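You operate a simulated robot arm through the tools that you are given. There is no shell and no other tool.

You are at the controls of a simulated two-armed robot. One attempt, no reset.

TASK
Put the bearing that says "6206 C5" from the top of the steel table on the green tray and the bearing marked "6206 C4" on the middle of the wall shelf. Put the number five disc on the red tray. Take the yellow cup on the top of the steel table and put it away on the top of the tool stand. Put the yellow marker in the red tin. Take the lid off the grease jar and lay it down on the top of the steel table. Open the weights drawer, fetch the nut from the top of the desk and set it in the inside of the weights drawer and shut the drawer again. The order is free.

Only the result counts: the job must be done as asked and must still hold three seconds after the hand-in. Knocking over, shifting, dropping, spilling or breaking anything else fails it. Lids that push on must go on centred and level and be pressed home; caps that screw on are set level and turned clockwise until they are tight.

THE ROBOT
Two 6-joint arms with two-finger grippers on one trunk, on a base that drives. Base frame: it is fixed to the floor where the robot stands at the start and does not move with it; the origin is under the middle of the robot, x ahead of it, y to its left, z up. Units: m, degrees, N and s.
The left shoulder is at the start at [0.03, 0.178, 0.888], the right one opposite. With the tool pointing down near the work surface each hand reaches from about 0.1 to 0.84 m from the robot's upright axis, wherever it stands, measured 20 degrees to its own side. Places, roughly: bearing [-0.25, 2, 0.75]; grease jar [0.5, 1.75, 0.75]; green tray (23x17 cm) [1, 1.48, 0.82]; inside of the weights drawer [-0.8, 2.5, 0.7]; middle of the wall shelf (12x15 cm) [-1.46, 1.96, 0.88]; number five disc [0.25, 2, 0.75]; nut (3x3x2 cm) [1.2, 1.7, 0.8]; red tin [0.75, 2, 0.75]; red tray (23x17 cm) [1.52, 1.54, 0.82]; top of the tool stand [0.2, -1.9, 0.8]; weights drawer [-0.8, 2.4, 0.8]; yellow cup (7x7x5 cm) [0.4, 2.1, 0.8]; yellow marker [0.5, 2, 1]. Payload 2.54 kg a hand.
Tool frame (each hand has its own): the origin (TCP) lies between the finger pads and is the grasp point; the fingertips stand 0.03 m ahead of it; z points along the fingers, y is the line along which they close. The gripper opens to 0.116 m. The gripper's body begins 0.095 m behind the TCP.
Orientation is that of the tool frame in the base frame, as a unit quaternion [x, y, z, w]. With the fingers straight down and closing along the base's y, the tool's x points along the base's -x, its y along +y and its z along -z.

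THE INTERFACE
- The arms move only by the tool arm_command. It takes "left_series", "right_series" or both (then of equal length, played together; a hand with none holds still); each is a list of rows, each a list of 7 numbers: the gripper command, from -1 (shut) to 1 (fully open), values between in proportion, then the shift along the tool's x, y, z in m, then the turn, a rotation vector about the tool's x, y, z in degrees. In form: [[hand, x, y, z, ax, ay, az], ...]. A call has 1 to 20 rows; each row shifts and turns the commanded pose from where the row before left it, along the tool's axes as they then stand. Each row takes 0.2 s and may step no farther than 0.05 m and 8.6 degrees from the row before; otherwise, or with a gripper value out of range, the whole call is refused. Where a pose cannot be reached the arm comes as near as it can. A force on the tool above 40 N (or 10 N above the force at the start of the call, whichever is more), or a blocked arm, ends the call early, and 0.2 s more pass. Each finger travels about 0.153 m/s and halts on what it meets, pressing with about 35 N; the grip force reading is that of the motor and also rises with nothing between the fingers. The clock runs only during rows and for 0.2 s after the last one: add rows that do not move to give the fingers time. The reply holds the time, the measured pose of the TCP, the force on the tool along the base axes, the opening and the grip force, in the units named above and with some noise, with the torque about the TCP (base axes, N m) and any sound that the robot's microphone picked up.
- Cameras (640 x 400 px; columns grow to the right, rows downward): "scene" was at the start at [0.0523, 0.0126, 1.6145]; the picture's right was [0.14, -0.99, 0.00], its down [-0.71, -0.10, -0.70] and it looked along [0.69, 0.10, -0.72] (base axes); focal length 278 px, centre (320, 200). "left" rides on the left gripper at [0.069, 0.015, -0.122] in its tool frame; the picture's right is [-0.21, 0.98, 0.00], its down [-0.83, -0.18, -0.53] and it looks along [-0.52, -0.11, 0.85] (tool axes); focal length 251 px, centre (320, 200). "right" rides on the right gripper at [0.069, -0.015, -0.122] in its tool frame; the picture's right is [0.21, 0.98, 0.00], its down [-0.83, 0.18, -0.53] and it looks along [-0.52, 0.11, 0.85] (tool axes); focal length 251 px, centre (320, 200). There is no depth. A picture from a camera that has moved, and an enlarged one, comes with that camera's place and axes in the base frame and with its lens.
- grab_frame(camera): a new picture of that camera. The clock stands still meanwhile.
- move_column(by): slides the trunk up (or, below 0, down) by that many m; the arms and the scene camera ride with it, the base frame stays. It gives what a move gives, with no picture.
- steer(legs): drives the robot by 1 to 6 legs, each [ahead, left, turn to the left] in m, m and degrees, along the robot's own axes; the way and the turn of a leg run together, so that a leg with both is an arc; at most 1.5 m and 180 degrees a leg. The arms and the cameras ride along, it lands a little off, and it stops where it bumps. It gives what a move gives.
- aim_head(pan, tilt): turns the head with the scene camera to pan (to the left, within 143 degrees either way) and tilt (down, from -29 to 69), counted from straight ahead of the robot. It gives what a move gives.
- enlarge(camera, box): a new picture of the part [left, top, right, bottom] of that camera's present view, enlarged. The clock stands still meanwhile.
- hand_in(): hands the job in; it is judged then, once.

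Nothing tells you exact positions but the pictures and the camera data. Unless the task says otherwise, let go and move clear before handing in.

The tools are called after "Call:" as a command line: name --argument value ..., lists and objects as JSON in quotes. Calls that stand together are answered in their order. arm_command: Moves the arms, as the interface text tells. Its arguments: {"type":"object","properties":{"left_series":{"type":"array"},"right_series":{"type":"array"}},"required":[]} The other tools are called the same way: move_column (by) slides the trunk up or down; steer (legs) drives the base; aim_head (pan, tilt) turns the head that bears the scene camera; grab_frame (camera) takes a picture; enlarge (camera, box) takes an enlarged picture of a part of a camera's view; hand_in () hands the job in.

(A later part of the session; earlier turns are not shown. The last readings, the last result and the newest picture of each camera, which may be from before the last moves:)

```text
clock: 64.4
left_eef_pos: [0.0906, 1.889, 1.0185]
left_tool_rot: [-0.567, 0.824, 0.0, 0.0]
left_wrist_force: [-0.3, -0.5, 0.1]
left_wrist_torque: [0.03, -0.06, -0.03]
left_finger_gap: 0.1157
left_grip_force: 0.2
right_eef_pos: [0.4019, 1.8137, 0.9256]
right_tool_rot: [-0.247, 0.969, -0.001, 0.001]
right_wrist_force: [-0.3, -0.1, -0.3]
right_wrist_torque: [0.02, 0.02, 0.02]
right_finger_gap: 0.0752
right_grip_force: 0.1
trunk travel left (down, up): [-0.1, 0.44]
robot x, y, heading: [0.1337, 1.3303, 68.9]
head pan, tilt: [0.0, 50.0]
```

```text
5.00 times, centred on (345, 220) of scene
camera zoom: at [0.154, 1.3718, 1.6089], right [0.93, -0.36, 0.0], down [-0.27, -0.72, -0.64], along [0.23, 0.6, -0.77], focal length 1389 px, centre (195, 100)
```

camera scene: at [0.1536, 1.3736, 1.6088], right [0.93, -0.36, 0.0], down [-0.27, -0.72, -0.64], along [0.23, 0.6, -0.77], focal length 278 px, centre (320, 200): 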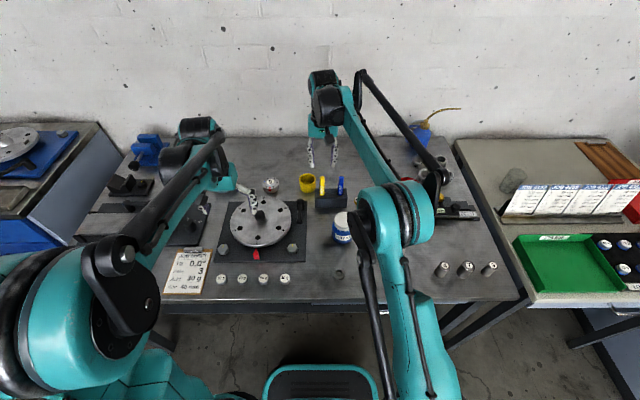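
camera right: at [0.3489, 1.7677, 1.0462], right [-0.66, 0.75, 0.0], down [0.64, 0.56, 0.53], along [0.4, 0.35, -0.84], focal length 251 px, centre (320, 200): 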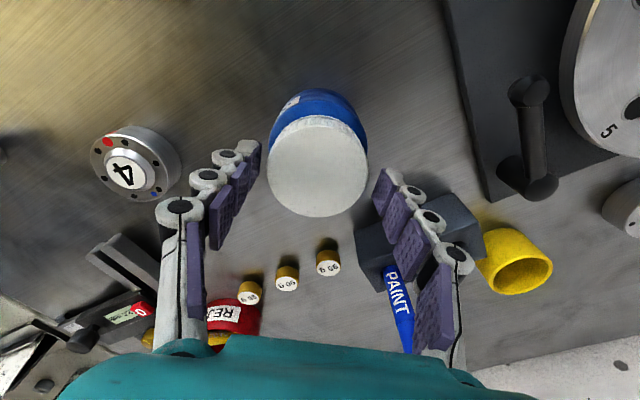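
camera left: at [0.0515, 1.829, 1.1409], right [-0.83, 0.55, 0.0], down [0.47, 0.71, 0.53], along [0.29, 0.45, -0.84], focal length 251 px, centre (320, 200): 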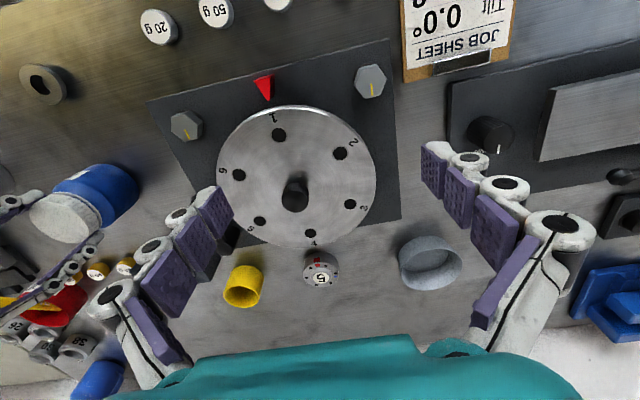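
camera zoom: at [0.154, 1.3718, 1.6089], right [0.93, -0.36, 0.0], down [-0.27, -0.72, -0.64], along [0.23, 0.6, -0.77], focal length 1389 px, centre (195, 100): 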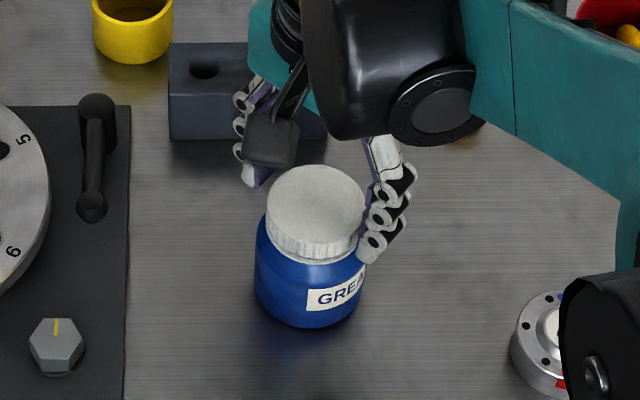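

Halfway back. I keep turning the open hand back to gain range, then re-centre on the lid.

Call:
arm_command --right_series '[[0.4, 0.006, 0, 0, 0, 0, 0], [0.4, 0, 0, 0, 0, 0, 8], [0.4, 0, 0, 0, 0, 0, 8], [0.4, 0, 0, 0, 0, 0, 8], [0.4, 0, 0, 0, 0, 0, 8], [0.4, 0, 0, 0, 0, 0, 8], [0.4, 0, 0, 0, 0, 0, 8], [0.4, 0, 0, 0, 0, 0, 8], [0.4, 0, 0, 0, 0, 0, 8], [0.4, 0, 0, 0, 0, 0, 8], [0.4, 0, 0, 0, 0, 0, 8], [0.4, 0, 0, 0, 0, 0, 8], [0.4, 0, 0, 0, 0, 0, 8]]'

Call:
grab_frame --camera "right"

Call:
enlarge --camera "scene" --box '[310, 180, 380, 260]'

```text
clock: 67.2
left_eef_pos: [0.0911, 1.8893, 1.0197]
left_tool_rot: [-0.566, 0.824, 0.0, 0.0]
left_wrist_force: [1.0, 0.7, 0.1]
left_wrist_torque: [0.01, -0.02, 0.0]
left_finger_gap: 0.1162
left_grip_force: 0.1
right_eef_pos: [0.3971, 1.8103, 0.9252]
right_tool_rot: [0.555, 0.832, 0.0, 0.002]
right_wrist_force: [0.1, 0.0, -0.2]
right_wrist_torque: [-0.01, 0.02, 0.03]
right_finger_gap: 0.081
right_grip_force: 0.0
trunk travel left (down, up): [-0.1, 0.44]
robot x, y, heading: [0.1332, 1.3271, 68.7]
head pan, tilt: [0.0, 50.0]
```

```text
taken
camera right: at [0.3564, 1.8688, 1.046], right [0.82, 0.57, 0.0], down [0.48, -0.69, 0.54], along [0.31, -0.44, -0.84], focal length 251 px, centre (320, 200)
```

right: 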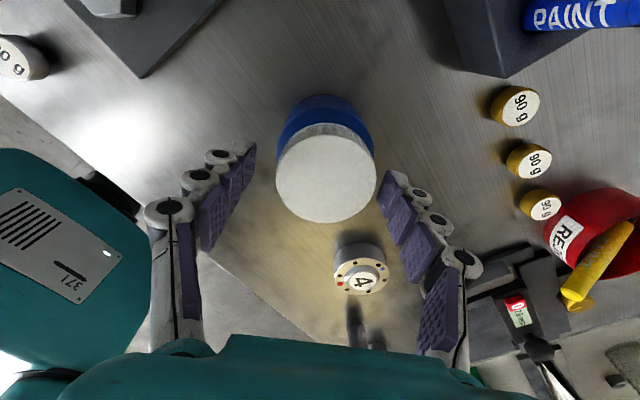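

```text
5.00 times, centred on (345, 220) of scene
camera zoom: at [0.154, 1.3718, 1.6089], right [0.93, -0.36, 0.0], down [-0.27, -0.72, -0.64], along [0.23, 0.6, -0.77], focal length 1389 px, centre (195, 100)
```

zoom: 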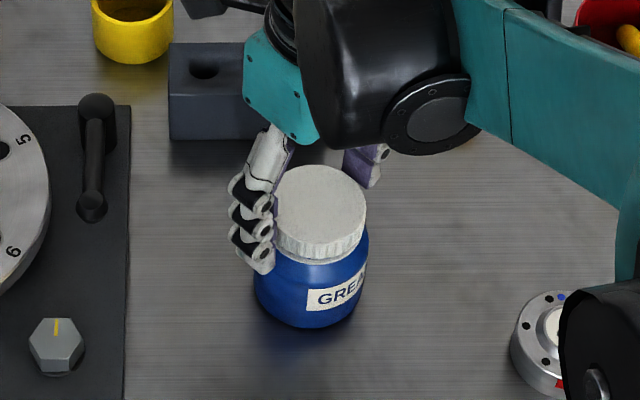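

The hand now has a large turning range ahead. I re-centre by 3 mm, grip again, press slightly and turn counter-clockwise.

Call:
arm_command --right_series '[[0.4, 0.003, 0.003, 0, 0, 0, 0], [0, 0, 0, 0, 0, 0, 0], [-1, 0, 0, 0, 0, 0, 0], [-1, 0, 0, 0, 0, 0, 0], [-1, 0, 0, 0.001, 0, 0, 0], [-1, 0, 0, 0, 0, 0, -8], [-1, 0, 0, 0, 0, 0, -8], [-1, 0, 0, 0, 0, 0, -8], [-1, 0, 0, 0, 0, 0, -8], [-1, 0, 0, 0, 0, 0, 0]]'

Call:
enlarge --camera "scene" --box '[310, 180, 380, 260]'

```text
clock: 69.4
left_eef_pos: [0.0903, 1.8894, 1.019]
left_tool_rot: [-0.567, 0.824, 0.0, 0.001]
left_wrist_force: [-0.6, -0.8, -0.4]
left_wrist_torque: [0.01, 0.0, 0.02]
left_finger_gap: 0.1162
left_grip_force: 0.1
right_eef_pos: [0.3978, 1.8139, 0.9253]
right_tool_rot: [0.302, 0.953, 0.001, 0.001]
right_wrist_force: [-5.8, -4.2, 14.1]
right_wrist_torque: [-0.25, 0.15, -0.06]
right_finger_gap: 0.0581
right_grip_force: 34.8
trunk travel left (down, up): [-0.1, 0.44]
robot x, y, heading: [0.1324, 1.325, 69.0]
head pan, tilt: [0.0, 50.0]
```

```text
5.00 times, centred on (345, 220) of scene
camera zoom: at [0.1526, 1.3699, 1.6089], right [0.93, -0.36, 0.0], down [-0.27, -0.71, -0.64], along [0.23, 0.6, -0.77], focal length 1389 px, centre (195, 100)
```

zoom: 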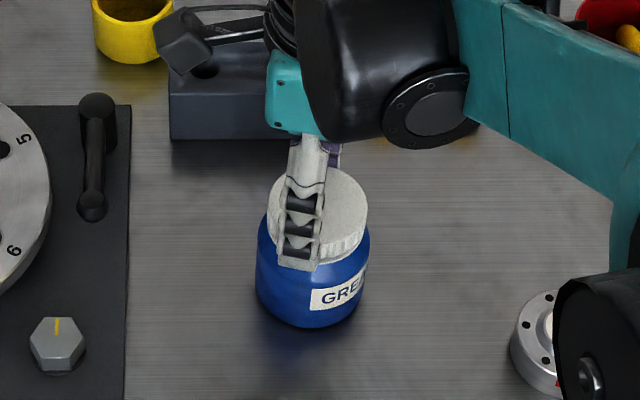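

The jar holds still while the lid turns. I continue with a slow matching lift.

Call:
arm_command --right_series '[[-1, 0, 0, -0.0001, 0, 0, -8], [-1, 0, 0, -0.0001, 0, 0, -8], [-1, 0, 0, -0.0001, 0, 0, -8], [-1, 0, 0, -0.0001, 0, 0, -8], [-1, 0, 0, -0.0001, 0, 0, -8], [-1, 0, 0, -0.0001, 0, 0, -8], [-1, 0, 0, -0.0001, 0, 0, -8], [-1, 0, 0, -0.0001, 0, 0, -8], [-1, 0, 0, 0, 0, 0, 0]]'

Call:
enlarge --camera "scene" --box '[310, 180, 380, 260]'

```text
clock: 71.4
left_eef_pos: [0.0913, 1.8899, 1.019]
left_tool_rot: [-0.567, 0.824, 0.0, 0.001]
left_wrist_force: [0.5, -0.5, 0.2]
left_wrist_torque: [-0.01, 0.01, -0.03]
left_finger_gap: 0.116
left_grip_force: 0.1
right_eef_pos: [0.3984, 1.8155, 0.9255]
right_tool_rot: [-0.249, 0.968, 0.0, 0.001]
right_wrist_force: [4.2, 0.2, 8.0]
right_wrist_torque: [0.14, -0.15, 0.0]
right_finger_gap: 0.0582
right_grip_force: 35.2
trunk travel left (down, up): [-0.1, 0.44]
robot x, y, heading: [0.136, 1.3218, 69.0]
head pan, tilt: [0.0, 50.0]
```

```text
5.00 times, centred on (345, 220) of scene
camera zoom: at [0.1541, 1.3712, 1.6089], right [0.93, -0.36, 0.0], down [-0.27, -0.71, -0.64], along [0.23, 0.6, -0.77], focal length 1389 px, centre (195, 100)
```

zoom: 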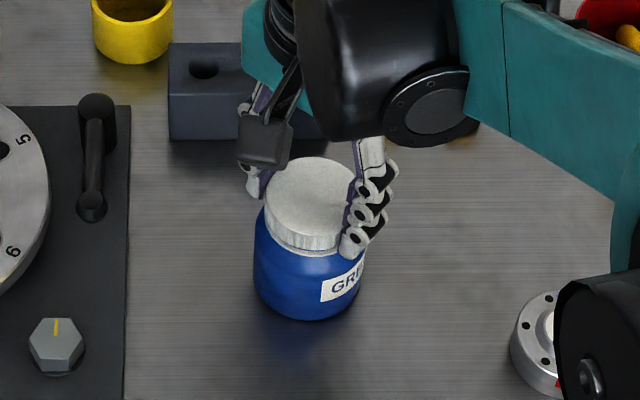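

Force dropped to 8 N and the jar turned slightly with it. I press a bit more and continue.

Call:
arm_command --right_series '[[-1, 0, 0, 0.0012, 0, 0, 0], [-1, 0, 0, 0, 0, 0, -8], [-1, 0, 0, 0, 0, 0, -8], [-1, 0, 0, 0, 0, 0, -8], [-1, 0, 0, -0.0001, 0, 0, -8], [-1, 0, 0, -0.0001, 0, 0, -8], [-1, 0, 0, -0.0001, 0, 0, -8], [-1, 0, 0, -0.0001, 0, 0, -8], [-1, 0, 0, -0.0001, 0, 0, -8], [-1, 0, 0, 0, 0, 0, 0]]'

Call:
enlarge --camera "scene" --box '[310, 180, 380, 260]'

```text
clock: 73.6
left_eef_pos: [0.0903, 1.8896, 1.0182]
left_tool_rot: [-0.566, 0.824, 0.0, 0.0]
left_wrist_force: [-0.1, 0.0, 0.0]
left_wrist_torque: [0.01, 0.0, 0.01]
left_finger_gap: 0.1157
left_grip_force: 0.1
right_eef_pos: [0.3981, 1.8155, 0.9228]
right_tool_rot: [0.724, -0.689, 0.001, -0.001]
right_wrist_force: [-0.2, 0.7, -0.1]
right_wrist_torque: [-0.02, -0.02, 0.01]
right_finger_gap: 0.0581
right_grip_force: 35.1
trunk travel left (down, up): [-0.1, 0.44]
robot x, y, heading: [0.132, 1.3217, 68.8]
head pan, tilt: [0.0, 50.0]
```

```text
5.00 times, centred on (345, 220) of scene
camera zoom: at [0.1538, 1.3718, 1.6088], right [0.93, -0.36, 0.0], down [-0.27, -0.72, -0.64], along [0.23, 0.6, -0.77], focal length 1389 px, centre (195, 100)
```

zoom: 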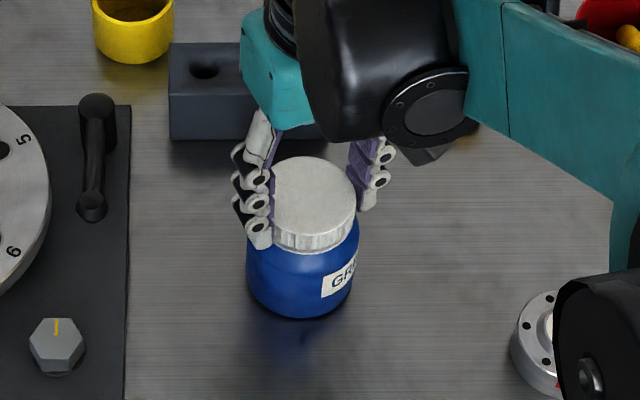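

The press force vanished even though the hand sits lower — the lid may have come free. I test with a small lift.

Call:
arm_command --right_series '[[-1, 0, 0, -0.005, 0, 0, 0], [-1, 0, 0, -0.005, 0, 0, 0], [-1, 0, 0, 0, 0, 0, 0]]'

Call:
enlarge --camera "scene" --box '[310, 180, 380, 260]'

```text
clock: 74.4
left_eef_pos: [0.0918, 1.8901, 1.0193]
left_tool_rot: [-0.566, 0.824, 0.0, 0.0]
left_wrist_force: [0.7, 0.5, -0.2]
left_wrist_torque: [0.0, 0.02, -0.01]
left_finger_gap: 0.116
left_grip_force: 0.0
right_eef_pos: [0.3987, 1.8145, 0.9343]
right_tool_rot: [0.724, -0.69, 0.001, 0.0]
right_wrist_force: [-0.4, 0.1, -0.6]
right_wrist_torque: [0.04, -0.02, 0.03]
right_finger_gap: 0.0579
right_grip_force: 35.3
trunk travel left (down, up): [-0.1, 0.44]
robot x, y, heading: [0.1332, 1.3272, 69.2]
head pan, tilt: [0.0, 50.0]
```

```text
5.00 times, centred on (345, 220) of scene
camera zoom: at [0.154, 1.3718, 1.6089], right [0.93, -0.36, 0.0], down [-0.27, -0.72, -0.64], along [0.23, 0.6, -0.77], focal length 1389 px, centre (195, 100)
```

zoom: 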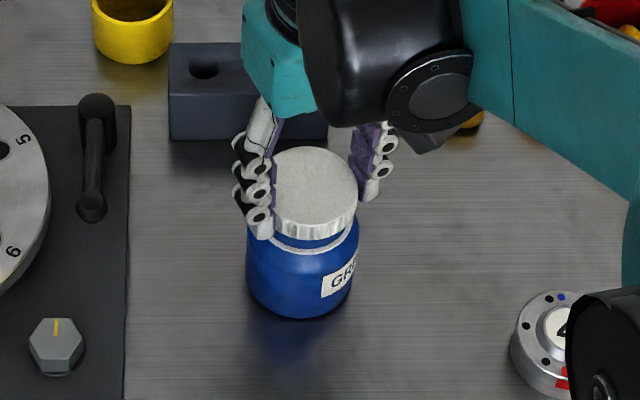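

The lid is free and the jar stays. I lift it clear and carry it to a bare spot near the front of the table.

Call:
arm_command --right_series '[[-1, 0, 0, -0.04, 0, 0, 0], [-1, 0.0434, -0.0073, 0, 0, 0, 0], [-1, 0.0434, -0.0073, 0, 0, 0, 0], [-1, 0.0434, -0.0073, 0, 0, 0, 0], [-1, 0.0434, -0.0073, 0, 0, 0, 0], [-1, 0, 0, 0, 0, 0, 0]]'

Call:
enlarge --camera "scene" --box '[290, 180, 430, 320]'

Call:
grab_frame --camera "right"

```text
clock: 75.8
left_eef_pos: [0.0913, 1.8906, 1.0175]
left_tool_rot: [-0.566, 0.824, 0.0, 0.001]
left_wrist_force: [0.0, 0.5, -0.8]
left_wrist_torque: [-0.01, -0.01, -0.01]
left_finger_gap: 0.116
left_grip_force: 0.1
right_eef_pos: [0.4368, 1.6422, 0.9745]
right_tool_rot: [0.724, -0.69, 0.0, 0.0]
right_wrist_force: [0.9, 0.3, -0.4]
right_wrist_torque: [-0.03, -0.01, 0.0]
right_finger_gap: 0.0582
right_grip_force: 34.6
trunk travel left (down, up): [-0.1, 0.44]
robot x, y, heading: [0.1346, 1.3291, 68.7]
head pan, tilt: [0.0, 50.0]
```

```text
2.86 times, centred on (360, 250) of scene
camera zoom: at [0.1541, 1.3727, 1.6088], right [0.93, -0.36, 0.0], down [-0.27, -0.72, -0.64], along [0.23, 0.6, -0.77], focal length 794 px, centre (206, 57)
```

zoom: 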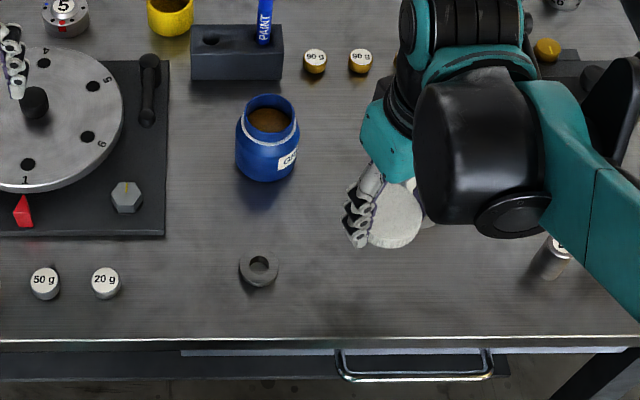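

```text
taken
camera right: at [0.4555, 1.5738, 1.0954], right [-0.97, -0.26, 0.0], down [-0.22, 0.82, 0.53], along [-0.14, 0.51, -0.85], focal length 251 px, centre (320, 200)
```

right: 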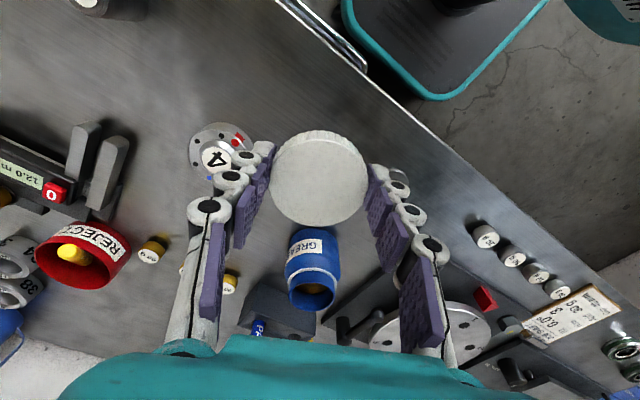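

The jar is open with the grease visible; the lid hovers over bare table. I lower it.

Call:
arm_command --right_series '[[-1, 0, 0, 0.04, 0, 0, 0], [-1, 0, 0, 0.04, 0, 0, 0], [-1, 0, 0, 0.04, 0, 0, 0], [-1, 0, 0, 0.003, 0, 0, 0], [-1, 0, 0, 0, 0, 0, 0]]'

Call:
grab_frame --camera "right"

Call:
enlarge --camera "scene" --box '[330, 200, 430, 300]'

```text
clock: 77.0
left_eef_pos: [0.0914, 1.8888, 1.0174]
left_tool_rot: [-0.568, 0.823, 0.0, 0.0]
left_wrist_force: [0.1, -0.2, -0.3]
left_wrist_torque: [0.0, -0.05, -0.01]
left_finger_gap: 0.1161
left_grip_force: 0.1
right_eef_pos: [0.4373, 1.6426, 0.85]
right_tool_rot: [0.724, -0.689, 0.0, 0.0]
right_wrist_force: [0.0, 0.8, 0.1]
right_wrist_torque: [-0.01, 0.0, -0.01]
right_finger_gap: 0.0582
right_grip_force: 35.0
trunk travel left (down, up): [-0.1, 0.44]
robot x, y, heading: [0.1335, 1.3282, 69.0]
head pan, tilt: [0.0, 50.0]
```

```text
taken
camera right: at [0.455, 1.5746, 0.9721], right [-0.97, -0.26, 0.0], down [-0.22, 0.82, 0.53], along [-0.14, 0.51, -0.85], focal length 251 px, centre (320, 200)
```

right: 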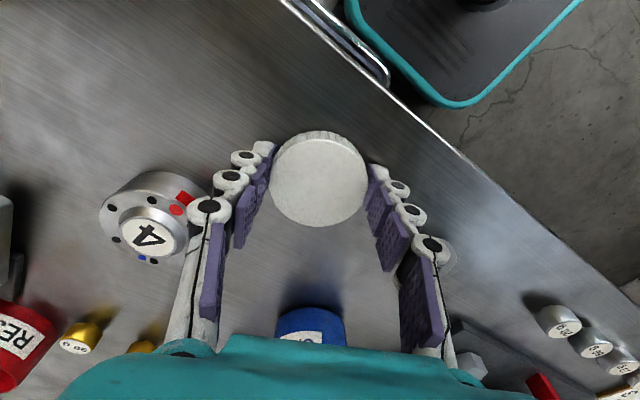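

```text
4.00 times, centred on (380, 250) of scene
camera zoom: at [0.1542, 1.3721, 1.6089], right [0.93, -0.36, 0.0], down [-0.27, -0.72, -0.64], along [0.23, 0.6, -0.77], focal length 1111 px, centre (80, 0)
```

zoom: 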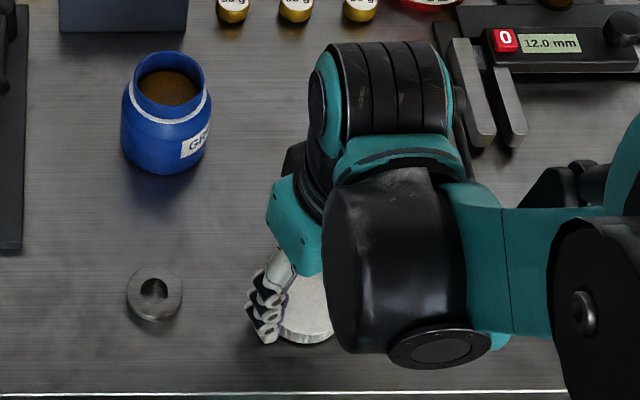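

No contact yet. I lower in small steps until it touches.

Call:
arm_command --right_series '[[-1, 0, 0, 0.003, 0, 0, 0], [-1, 0, 0, 0.003, 0, 0, 0], [-1, 0, 0, 0, 0, 0, 0]]'

```text
clock: 77.5
left_eef_pos: [0.0896, 1.8883, 1.0191]
left_tool_rot: [-0.566, 0.824, 0.001, 0.001]
left_wrist_force: [-0.5, 0.7, 0.3]
left_wrist_torque: [0.0, -0.03, 0.02]
left_finger_gap: 0.116
left_grip_force: 0.1
right_eef_pos: [0.4359, 1.6419, 0.8481]
right_tool_rot: [0.723, -0.691, 0.002, -0.001]
right_wrist_force: [1.6, -2.1, 37.1]
right_wrist_torque: [-0.14, 0.97, 0.13]
right_finger_gap: 0.0581
right_grip_force: 35.5
trunk travel left (down, up): [-0.1, 0.44]
robot x, y, heading: [0.1364, 1.3265, 69.2]
head pan, tilt: [0.0, 50.0]
stopped in row 2 (right hand): the force on the tool passed its limit at 51 N (the readings are from after the stop); the commanded pose is now the measured one
```

Contact: the lid rests on the table (hand at z≈0.848). I ease the press and release it.

Call:
arm_command --right_series '[[-1, 0, 0, -0.001, 0, 0, 0], [-0.5, 0, 0, -0.0005, 0, 0, 0], [0.4, 0, 0, 0, 0, 0, 0], [0.4, 0, 0, 0, 0, 0, 0]]'

Call:
grab_frame --camera "right"

```text
clock: 78.5
left_eef_pos: [0.0919, 1.8891, 1.0164]
left_tool_rot: [-0.566, 0.824, 0.0, 0.0]
left_wrist_force: [0.8, 0.4, 0.5]
left_wrist_torque: [0.03, 0.02, -0.01]
left_finger_gap: 0.1161
left_grip_force: 0.1
right_eef_pos: [0.4361, 1.6444, 0.8472]
right_tool_rot: [0.724, -0.69, 0.001, 0.0]
right_wrist_force: [0.5, -0.4, 0.6]
right_wrist_torque: [-0.04, -0.03, 0.0]
right_finger_gap: 0.0811
right_grip_force: 0.1
trunk travel left (down, up): [-0.1, 0.44]
robot x, y, heading: [0.1309, 1.3285, 68.9]
head pan, tilt: [0.0, 50.0]
```

```text
taken
camera right: at [0.4556, 1.5755, 0.969], right [-0.97, -0.26, 0.0], down [-0.22, 0.82, 0.53], along [-0.14, 0.52, -0.85], focal length 251 px, centre (320, 200)
```

right: 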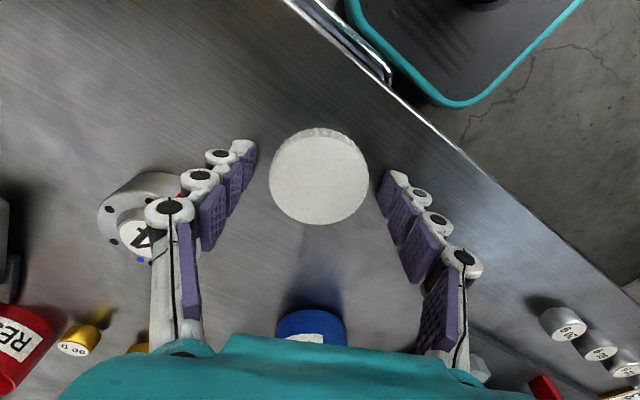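

The lid lies flat on the table, released. I lift the hand straight up and restore its yaw.

Call:
arm_command --right_series '[[0.4, 0, 0, -0.04, 0, 0, 0], [0.4, 0, 0, -0.05, 0, 0, 0], [0.4, 0, 0, -0.05, 0, 0, 0], [0.4, 0, 0, -0.03, 0, 0, 8], [0.4, 0, 0, 0, 0, 0, 8], [0.4, 0, 0, 0, 0, 0, 8]]'

Call:
grab_frame --camera "scene"

Call:
grab_frame --camera "right"

```text
clock: 80.0
left_eef_pos: [0.0913, 1.8895, 1.0181]
left_tool_rot: [-0.567, 0.824, 0.0, 0.0]
left_wrist_force: [-0.3, 0.6, 0.2]
left_wrist_torque: [0.01, 0.01, 0.0]
left_finger_gap: 0.1161
left_grip_force: 0.0
right_eef_pos: [0.4364, 1.6426, 1.018]
right_tool_rot: [-0.564, 0.826, 0.0, 0.0]
right_wrist_force: [-0.3, -0.4, 0.2]
right_wrist_torque: [0.02, 0.01, -0.03]
right_finger_gap: 0.0813
right_grip_force: 0.0
trunk travel left (down, up): [-0.1, 0.44]
robot x, y, heading: [0.1344, 1.3299, 68.9]
head pan, tilt: [0.0, 50.0]
```

```text
taken
camera scene: at [0.154, 1.3716, 1.6089], right [0.93, -0.36, 0.0], down [-0.27, -0.72, -0.64], along [0.23, 0.6, -0.77], focal length 278 px, centre (320, 200)
```

scene: 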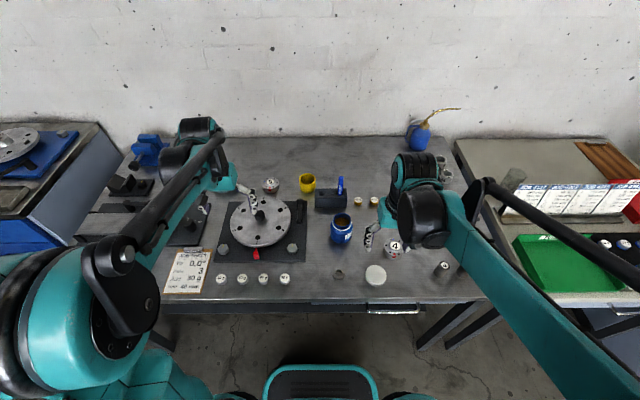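

```text
taken
camera right: at [0.4254, 1.5732, 1.1387], right [-0.99, 0.16, 0.0], down [0.13, 0.83, 0.53], along [0.09, 0.53, -0.84], focal length 251 px, centre (320, 200)
```

right: 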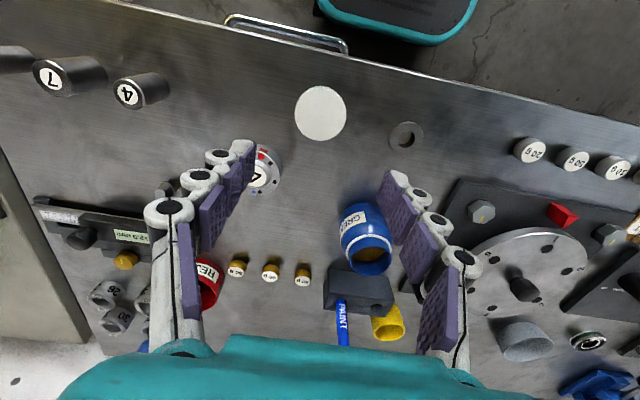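

Lid and jar are done. Now I shift 0.35 m left to pick C5 with the left hand and the number 5 disc with the right.

Call:
steer --legs '[[0, 0.35, 0]]'

Call:
grab_frame --camera "scene"

Call:
grab_frame --camera "left"

Call:
grab_frame --camera "right"

```text
clock: 82.2
left_eef_pos: [-0.2353, 2.0158, 1.0175]
left_tool_rot: [-0.567, 0.824, 0.0, -0.001]
left_wrist_force: [0.9, 0.5, 0.3]
left_wrist_torque: [-0.01, 0.02, 0.02]
left_finger_gap: 0.116
left_grip_force: 0.0
right_eef_pos: [0.1084, 1.7699, 1.0189]
right_tool_rot: [-0.565, 0.825, -0.001, 0.002]
right_wrist_force: [-0.8, 0.5, -0.2]
right_wrist_torque: [-0.01, -0.03, 0.0]
right_finger_gap: 0.081
right_grip_force: 0.0
trunk travel left (down, up): [-0.1, 0.44]
robot x, y, heading: [-0.1925, 1.4481, 69.2]
head pan, tilt: [0.0, 50.0]
```

```text
taken
camera scene: at [-0.173, 1.4972, 1.6089], right [0.93, -0.36, 0.0], down [-0.27, -0.72, -0.64], along [0.23, 0.6, -0.77], focal length 278 px, centre (320, 200)
```

scene: 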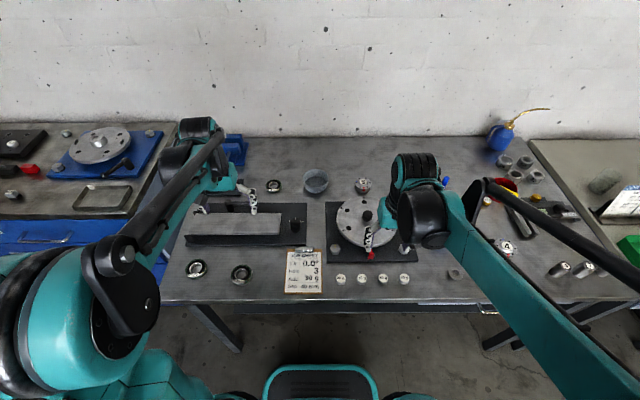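

```text
taken
camera left: at [-0.2748, 1.9547, 1.1405], right [-0.84, 0.55, 0.0], down [0.46, 0.71, 0.53], along [0.29, 0.45, -0.85], focal length 251 px, centre (320, 200)
```

left: 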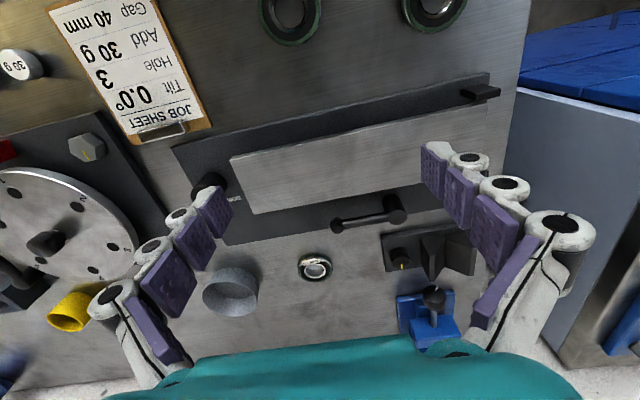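

```text
taken
camera right: at [0.0987, 1.699, 1.1387], right [-0.99, 0.15, 0.0], down [0.13, 0.84, 0.53], along [0.08, 0.53, -0.85], focal length 251 px, centre (320, 200)
```

right: 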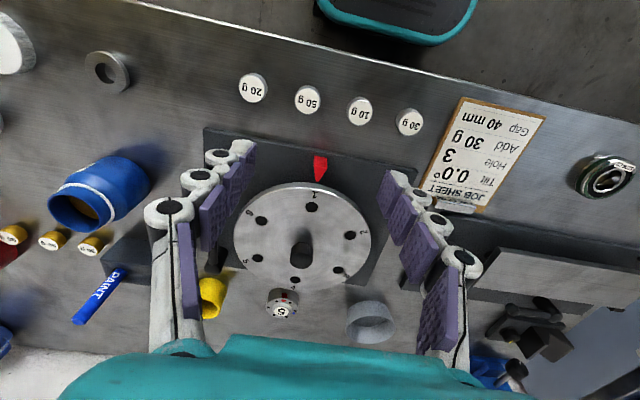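

C5 lies ahead of the left hand and the number 5 disc ahead of the right. I move both hands above them.

Call:
arm_command --left_series '[[0.8, -0.0355, -0.0091, 0, 0, 0, 0], [0.6, -0.0355, -0.0091, 0, 0, 0, 0], [0.6, -0.0355, -0.0091, 0, 0, 0, 0], [0.6, -0.0355, -0.0091, 0, 0, 0, 0], [0.6, -0.0355, -0.0091, 0, 0, 0, 0], [0.6, -0.0355, -0.0091, 0, 0, 0, 0], [0.6, -0.0355, -0.0091, 0, 0, 0, 0], [0.6, 0, 0, 0, 0, 0, 0]]' --right_series '[[0.6, -0.0478, 0.0002, 0, 0, 0, 0], [0.6, -0.0478, 0.0002, 0, 0, 0, 0], [0.6, -0.0478, 0.0002, 0, 0, 0, 0], [0.6, -0.0478, 0.0002, 0, 0, 0, 0], [0.6, -0.0478, 0.0002, 0, 0, 0, 0], [0.6, -0.0478, 0.0002, 0, 0, 0, 0], [0.6, -0.0478, 0.0002, 0, 0, 0, 0], [0.6, 0, 0, 0, 0, 0, 0]]'

Call:
grab_frame --camera "left"

Call:
grab_frame --camera "right"

Call:
grab_frame --camera "scene"

```text
clock: 84.0
left_eef_pos: [-0.0882, 2.2238, 1.0209]
left_tool_rot: [-0.567, 0.824, 0.001, 0.001]
left_wrist_force: [-0.9, -0.5, 0.6]
left_wrist_torque: [0.08, 0.02, 0.0]
left_finger_gap: 0.0929
left_grip_force: 0.1
right_eef_pos: [0.2281, 2.0798, 1.0203]
right_tool_rot: [-0.565, 0.825, -0.001, 0.002]
right_wrist_force: [-0.1, -0.6, 0.7]
right_wrist_torque: [0.06, -0.05, -0.02]
right_finger_gap: 0.0929
right_grip_force: 0.1
trunk travel left (down, up): [-0.1, 0.44]
robot x, y, heading: [-0.1924, 1.4535, 69.4]
head pan, tilt: [0.0, 50.0]
```

```text
taken
camera left: at [-0.1262, 2.1629, 1.1421], right [-0.84, 0.55, 0.0], down [0.46, 0.71, 0.54], along [0.29, 0.45, -0.84], focal length 251 px, centre (320, 200)
```

left: 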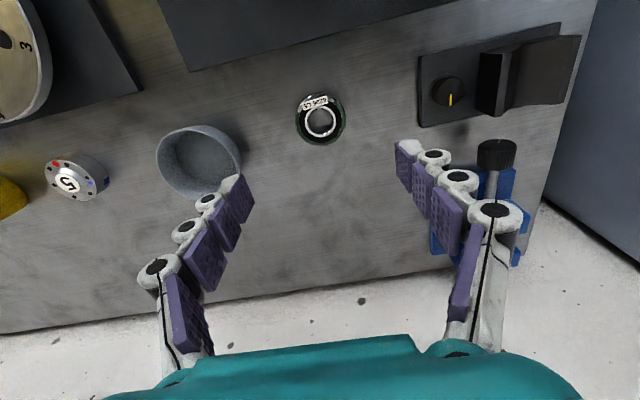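

```text
taken
camera right: at [0.2177, 2.0097, 1.1407], right [-0.99, 0.15, 0.0], down [0.13, 0.83, 0.54], along [0.08, 0.53, -0.84], focal length 251 px, centre (320, 200)
```

right: 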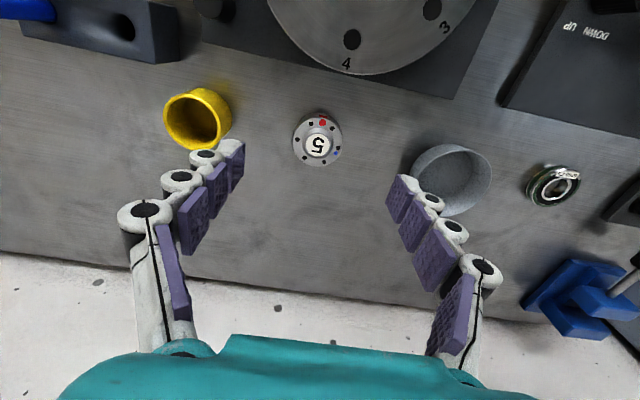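

```text
taken
camera scene: at [-0.1729, 1.4942, 1.6091], right [0.93, -0.36, 0.0], down [-0.27, -0.71, -0.64], along [0.23, 0.6, -0.77], focal length 278 px, centre (320, 200)
```

scene: 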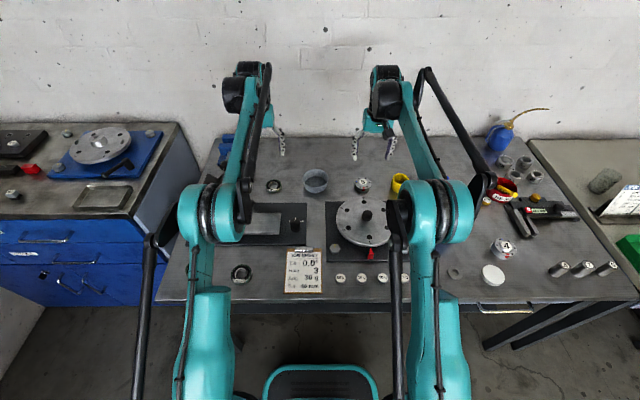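

Small corrections: C5 is 7 mm farther, disc 5 is 27 mm farther. I correct and descend most of the way.

Call:
arm_command --left_series '[[0.6, -0.007, -0.0015, 0, 0, 0, 0], [0.6, 0, 0, 0.04, 0, 0, 0], [0.6, 0, 0, 0.04, 0, 0, 0], [0.6, 0, 0, 0.03, 0, 0, 0], [0.6, 0, 0, 0, 0, 0, 0]]' --right_series '[[0.6, -0.0274, 0.0028, 0, 0, 0, 0], [0.6, 0, 0, 0.04, 0, 0, 0], [0.6, 0, 0, 0.04, 0, 0, 0], [0.6, 0, 0, 0.03, 0, 0, 0], [0.6, 0, 0, 0, 0, 0, 0]]'

Call:
grab_frame --camera "left"

Call:
grab_frame --camera "right"

```text
clock: 85.2
left_eef_pos: [-0.0823, 2.2295, 0.908]
left_tool_rot: [-0.566, 0.824, 0.001, 0.0]
left_wrist_force: [-0.1, -1.4, -0.3]
left_wrist_torque: [0.01, -0.01, -0.02]
left_finger_gap: 0.093
left_grip_force: 0.2
right_eef_pos: [0.2357, 2.1067, 0.9074]
right_tool_rot: [-0.565, 0.825, -0.001, 0.002]
right_wrist_force: [-0.2, 0.0, 0.3]
right_wrist_torque: [0.03, 0.01, -0.01]
right_finger_gap: 0.0926
right_grip_force: 0.0
trunk travel left (down, up): [-0.1, 0.44]
robot x, y, heading: [-0.1898, 1.4514, 68.8]
head pan, tilt: [0.0, 50.0]
```

```text
taken
camera left: at [-0.1216, 2.1703, 1.0305], right [-0.84, 0.55, 0.0], down [0.46, 0.71, 0.53], along [0.29, 0.45, -0.85], focal length 251 px, centre (320, 200)
```

left: 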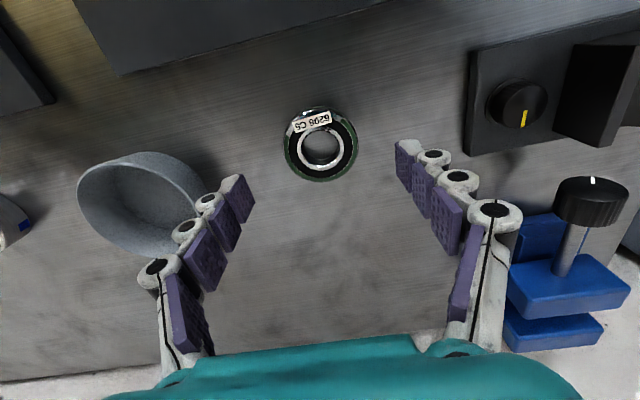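

```text
taken
camera right: at [0.2267, 2.0375, 1.0288], right [-0.99, 0.15, 0.0], down [0.13, 0.84, 0.53], along [0.08, 0.53, -0.84], focal length 251 px, centre (320, 200)
```

right: 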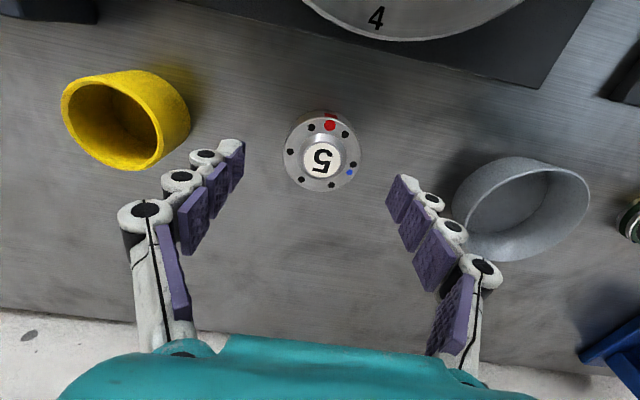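

Both hands are well centred. I descend to grasp height and close both grippers.

Call:
arm_command --left_series '[[0.6, 0, 0, 0.03, 0, 0, 0], [0.6, 0, 0, 0.02, 0, 0, 0], [0.6, 0, 0, 0.006, 0, 0, 0], [0.6, 0, 0, 0, 0, 0, 0]]' --right_series '[[0.6, -0.002, 0, 0.03, 0, 0, 0], [0.6, 0, 0, 0.02, 0, 0, 0], [0.6, 0, 0, 0.003, 0, 0, 0], [0.6, 0, 0, 0, 0, 0, 0]]'

Call:
grab_frame --camera "left"

Call:
grab_frame --camera "right"

```text
clock: 86.2
left_eef_pos: [-0.0829, 2.23, 0.8522]
left_tool_rot: [-0.567, 0.824, 0.0, 0.0]
left_wrist_force: [0.5, -1.4, 0.4]
left_wrist_torque: [-0.01, -0.03, 0.0]
left_finger_gap: 0.0931
left_grip_force: 0.1
right_eef_pos: [0.2386, 2.1092, 0.8538]
right_tool_rot: [-0.564, 0.826, 0.001, 0.001]
right_wrist_force: [-0.6, -0.2, 0.0]
right_wrist_torque: [0.01, -0.01, 0.0]
right_finger_gap: 0.0928
right_grip_force: 0.0
trunk travel left (down, up): [-0.1, 0.44]
robot x, y, heading: [-0.1925, 1.4519, 69.1]
head pan, tilt: [0.0, 50.0]
```

```text
taken
camera left: at [-0.1218, 2.1699, 0.9746], right [-0.84, 0.55, 0.0], down [0.46, 0.71, 0.53], along [0.29, 0.45, -0.85], focal length 251 px, centre (320, 200)
```

left: 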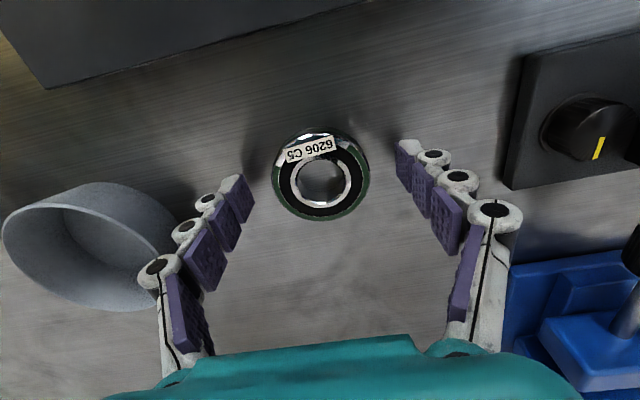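

```text
taken
camera right: at [0.227, 2.0394, 0.9753], right [-0.99, 0.15, 0.0], down [0.13, 0.84, 0.53], along [0.08, 0.53, -0.85], focal length 251 px, centre (320, 200)
```

right: 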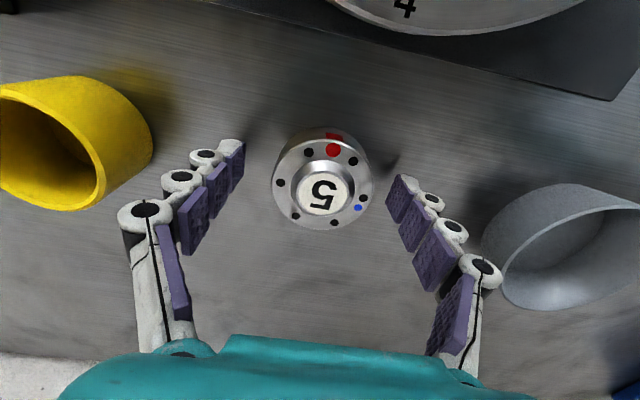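

Both objects are centred between the fingers. I close and lift.

Call:
arm_command --left_series '[[0.2, 0, 0, 0.002, 0, 0, 0], [-1, 0, 0, 0, 0, 0, 0], [-1, 0, 0, 0, 0, 0, 0], [-1, 0, 0, -0.02, 0, 0, 0], [-1, 0, 0, -0.03, 0, 0, 0], [-1, 0, 0, -0.05, 0, 0, 0], [-1, 0, 0, -0.05, 0, 0, 0], [-1, 0, 0, 0, 0, 0, 0]]' --right_series '[[0.2, 0, 0, 0, 0, 0, 0], [-1, 0, 0, 0, 0, 0, 0], [-1, 0, 0, 0, 0, 0, 0], [-1, 0, 0, -0.02, 0, 0, 0], [-1, 0, 0, -0.03, 0, 0, 0], [-1, 0, 0, -0.05, 0, 0, 0], [-1, 0, 0, -0.05, 0, 0, 0], [-1, 0, 0, 0, 0, 0, 0]]'

Call:
grab_frame --camera "left"

Call:
grab_frame --camera "right"

```text
clock: 88.0
left_eef_pos: [-0.0826, 2.2313, 1.0001]
left_tool_rot: [-0.567, 0.824, 0.001, 0.0]
left_wrist_force: [-0.8, 0.5, -2.3]
left_wrist_torque: [-0.04, 0.05, -0.01]
left_finger_gap: 0.0609
left_grip_force: 35.6
right_eef_pos: [0.2377, 2.1103, 1.0026]
right_tool_rot: [-0.565, 0.825, -0.001, -0.001]
right_wrist_force: [-0.1, 0.1, -2.9]
right_wrist_torque: [0.03, 0.03, 0.01]
right_finger_gap: 0.0608
right_grip_force: 35.2
trunk travel left (down, up): [-0.1, 0.44]
robot x, y, heading: [-0.1893, 1.4523, 69.0]
head pan, tilt: [0.0, 50.0]
```

```text
taken
camera left: at [-0.1206, 2.1706, 1.1228], right [-0.84, 0.55, 0.0], down [0.46, 0.71, 0.53], along [0.29, 0.45, -0.85], focal length 251 px, centre (320, 200)
```

left: 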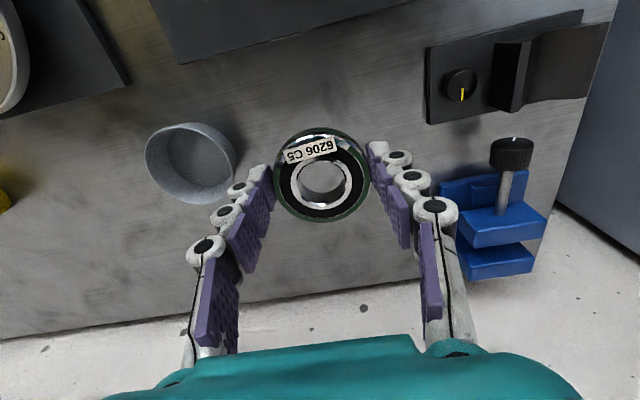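

```text
taken
camera right: at [0.2273, 2.04, 1.125], right [-0.99, 0.15, 0.0], down [0.13, 0.84, 0.53], along [0.08, 0.53, -0.85], focal length 251 px, centre (320, 200)
```

right: 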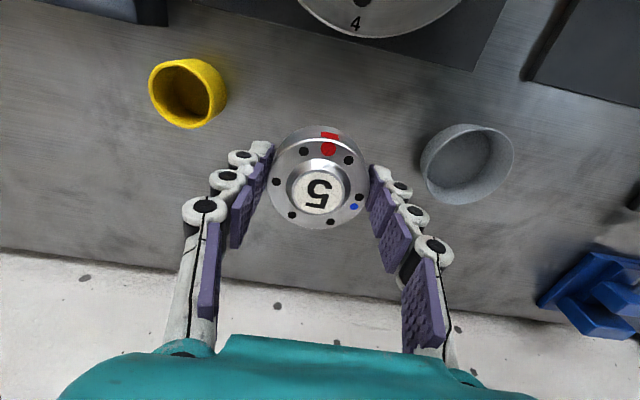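

Both C5 (left) and disc 5 (right) are held. I raise and retract the arms, then drive along to the desk on the right.

Call:
arm_command --left_series '[[-1, 0, 0, -0.04, 0, 0, 0], [-1, 0.045, 0, 0, 0, 0, 0], [-1, 0.045, 0, 0, 0, 0, 0], [-1, 0.045, 0, 0, 0, 0, 0], [-1, 0.045, 0, 0, 0, 0, 0], [-1, 0.045, 0, 0, 0, 0, 0], [-1, 0.045, 0, 0, 0, 0, 0]]' --right_series '[[-1, 0, 0, -0.04, 0, 0, 0], [-1, 0.045, 0, 0, 0, 0, 0], [-1, 0.045, 0, 0, 0, 0, 0], [-1, 0.045, 0, 0, 0, 0, 0], [-1, 0.045, 0, 0, 0, 0, 0], [-1, 0.045, 0, 0, 0, 0, 0], [-1, 0.045, 0, 0, 0, 0, 0]]'

Call:
steer --legs '[[-0.2, 0, 0], [0, -0.7, 0]]'

Call:
aim_head --pan -35 --tilt 35

Call:
grab_frame --camera "scene"

```text
clock: 89.6
left_eef_pos: [-0.1815, 1.9736, 1.0407]
left_tool_rot: [-0.567, 0.824, 0.001, 0.001]
left_wrist_force: [0.5, -0.5, -1.6]
left_wrist_torque: [0.1, 0.02, 0.01]
left_finger_gap: 0.0608
left_grip_force: 35.1
right_eef_pos: [0.1393, 1.8549, 1.0455]
right_tool_rot: [-0.565, 0.825, 0.001, 0.001]
right_wrist_force: [0.1, -1.2, -2.4]
right_wrist_torque: [0.04, -0.02, 0.0]
right_finger_gap: 0.0611
right_grip_force: 34.6
trunk travel left (down, up): [-0.1, 0.44]
robot x, y, heading: [-0.1874, 1.4526, 69.1]
head pan, tilt: [0.0, 50.0]
```

```text
clock: 94.7
left_eef_pos: [0.4062, 1.5387, 1.0414]
left_tool_rot: [-0.564, 0.826, -0.001, -0.001]
left_wrist_force: [0.5, -0.9, -2.8]
left_wrist_torque: [-0.03, -0.01, 0.02]
left_finger_gap: 0.061
left_grip_force: 34.8
right_eef_pos: [0.7262, 1.416, 1.0438]
right_tool_rot: [-0.562, 0.827, -0.001, 0.002]
right_wrist_force: [-0.5, -0.5, -1.4]
right_wrist_torque: [0.03, 0.05, -0.01]
right_finger_gap: 0.0608
right_grip_force: 35.0
trunk travel left (down, up): [-0.1, 0.44]
robot x, y, heading: [0.3889, 1.0132, 68.4]
head pan, tilt: [0.0, 50.0]
```

```text
clock: 95.7
left_eef_pos: [0.4049, 1.5377, 1.0416]
left_tool_rot: [-0.564, 0.826, 0.0, 0.0]
left_wrist_force: [-0.7, 0.1, -1.4]
left_wrist_torque: [0.02, 0.0, -0.03]
left_finger_gap: 0.0609
left_grip_force: 35.0
right_eef_pos: [0.7258, 1.4155, 1.0453]
right_tool_rot: [-0.561, 0.828, 0.0, 0.001]
right_wrist_force: [0.5, 0.2, -2.6]
right_wrist_torque: [-0.02, -0.02, 0.01]
right_finger_gap: 0.0608
right_grip_force: 35.5
trunk travel left (down, up): [-0.1, 0.44]
robot x, y, heading: [0.3885, 1.0145, 68.7]
head pan, tilt: [-35.0, 35.0]
```

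```text
taken
camera scene: at [0.4549, 1.0349, 1.6305], right [0.55, -0.83, 0.0], down [-0.48, -0.32, -0.82], along [0.68, 0.45, -0.57], focal length 278 px, centre (320, 200)
```

scene: 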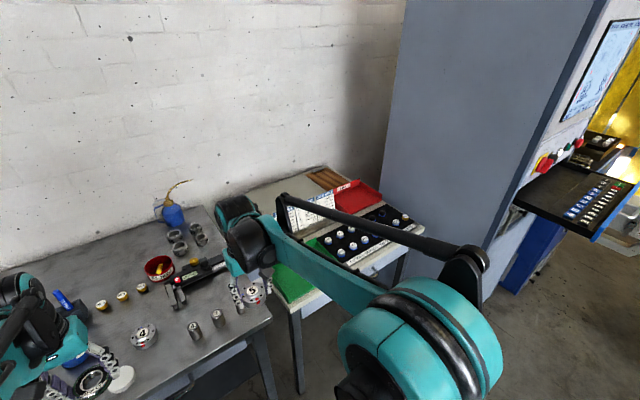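

A tall machine cabinet stands right of the desk, so I'll keep some distance from it. I drive 0.5 m further right and look at the desk.

Call:
steer --legs '[[0, -0.48, 0.4], [0.1, 0, 0]]'

Call:
aim_head --pan 0 --tilt 45

Call:
grab_frame --camera "scene"

Call:
grab_frame --camera "left"

Call:
grab_frame --camera "right"

```text
clock: 99.3
left_eef_pos: [0.8889, 1.4569, 1.0395]
left_tool_rot: [-0.564, 0.826, -0.001, -0.001]
left_wrist_force: [-0.2, 1.1, -2.5]
left_wrist_torque: [-0.06, 0.01, -0.01]
left_finger_gap: 0.061
left_grip_force: 35.4
right_eef_pos: [1.2091, 1.3353, 1.0431]
right_tool_rot: [-0.562, 0.827, 0.0, 0.0]
right_wrist_force: [0.7, 0.0, -2.3]
right_wrist_torque: [-0.08, 0.0, -0.02]
right_finger_gap: 0.061
right_grip_force: 34.7
trunk travel left (down, up): [-0.1, 0.44]
robot x, y, heading: [0.8766, 0.9289, 68.6]
head pan, tilt: [-35.0, 35.0]
```

```text
clock: 100.3
left_eef_pos: [0.8896, 1.4556, 1.0411]
left_tool_rot: [-0.564, 0.826, 0.0, 0.0]
left_wrist_force: [0.0, 0.3, -1.4]
left_wrist_torque: [-0.01, -0.03, 0.01]
left_finger_gap: 0.0609
left_grip_force: 34.6
right_eef_pos: [1.2094, 1.3345, 1.0439]
right_tool_rot: [-0.562, 0.827, 0.0, 0.002]
right_wrist_force: [0.7, 0.4, -2.9]
right_wrist_torque: [0.01, 0.01, -0.02]
right_finger_gap: 0.0605
right_grip_force: 35.3
trunk travel left (down, up): [-0.1, 0.44]
robot x, y, heading: [0.875, 0.9271, 68.7]
head pan, tilt: [0.0, 45.0]
```

```text
taken
camera scene: at [0.8963, 0.9787, 1.6158], right [0.93, -0.36, 0.0], down [-0.26, -0.66, -0.71], along [0.26, 0.66, -0.71], focal length 278 px, centre (320, 200)
```

scene: 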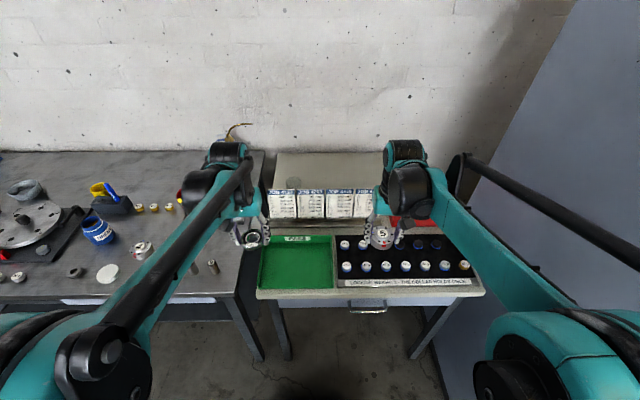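

```text
taken
camera left: at [0.8508, 1.3958, 1.1635], right [-0.83, 0.56, 0.0], down [0.47, 0.7, 0.53], along [0.3, 0.44, -0.85], focal length 251 px, centre (320, 200)
```

left: 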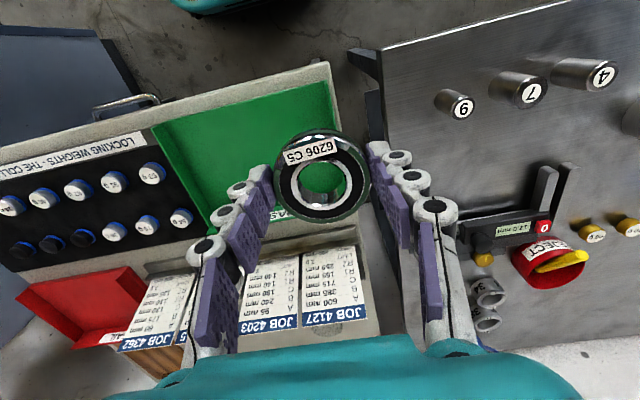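

```text
taken
camera right: at [1.1982, 1.2635, 1.1655], right [-0.99, 0.16, 0.0], down [0.13, 0.83, 0.53], along [0.09, 0.53, -0.85], focal length 251 px, centre (320, 200)
```

right: 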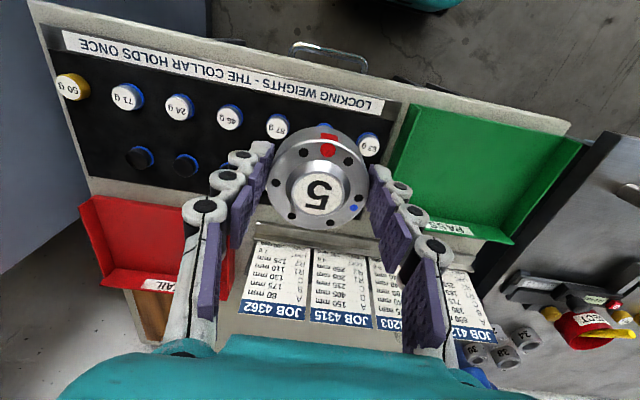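

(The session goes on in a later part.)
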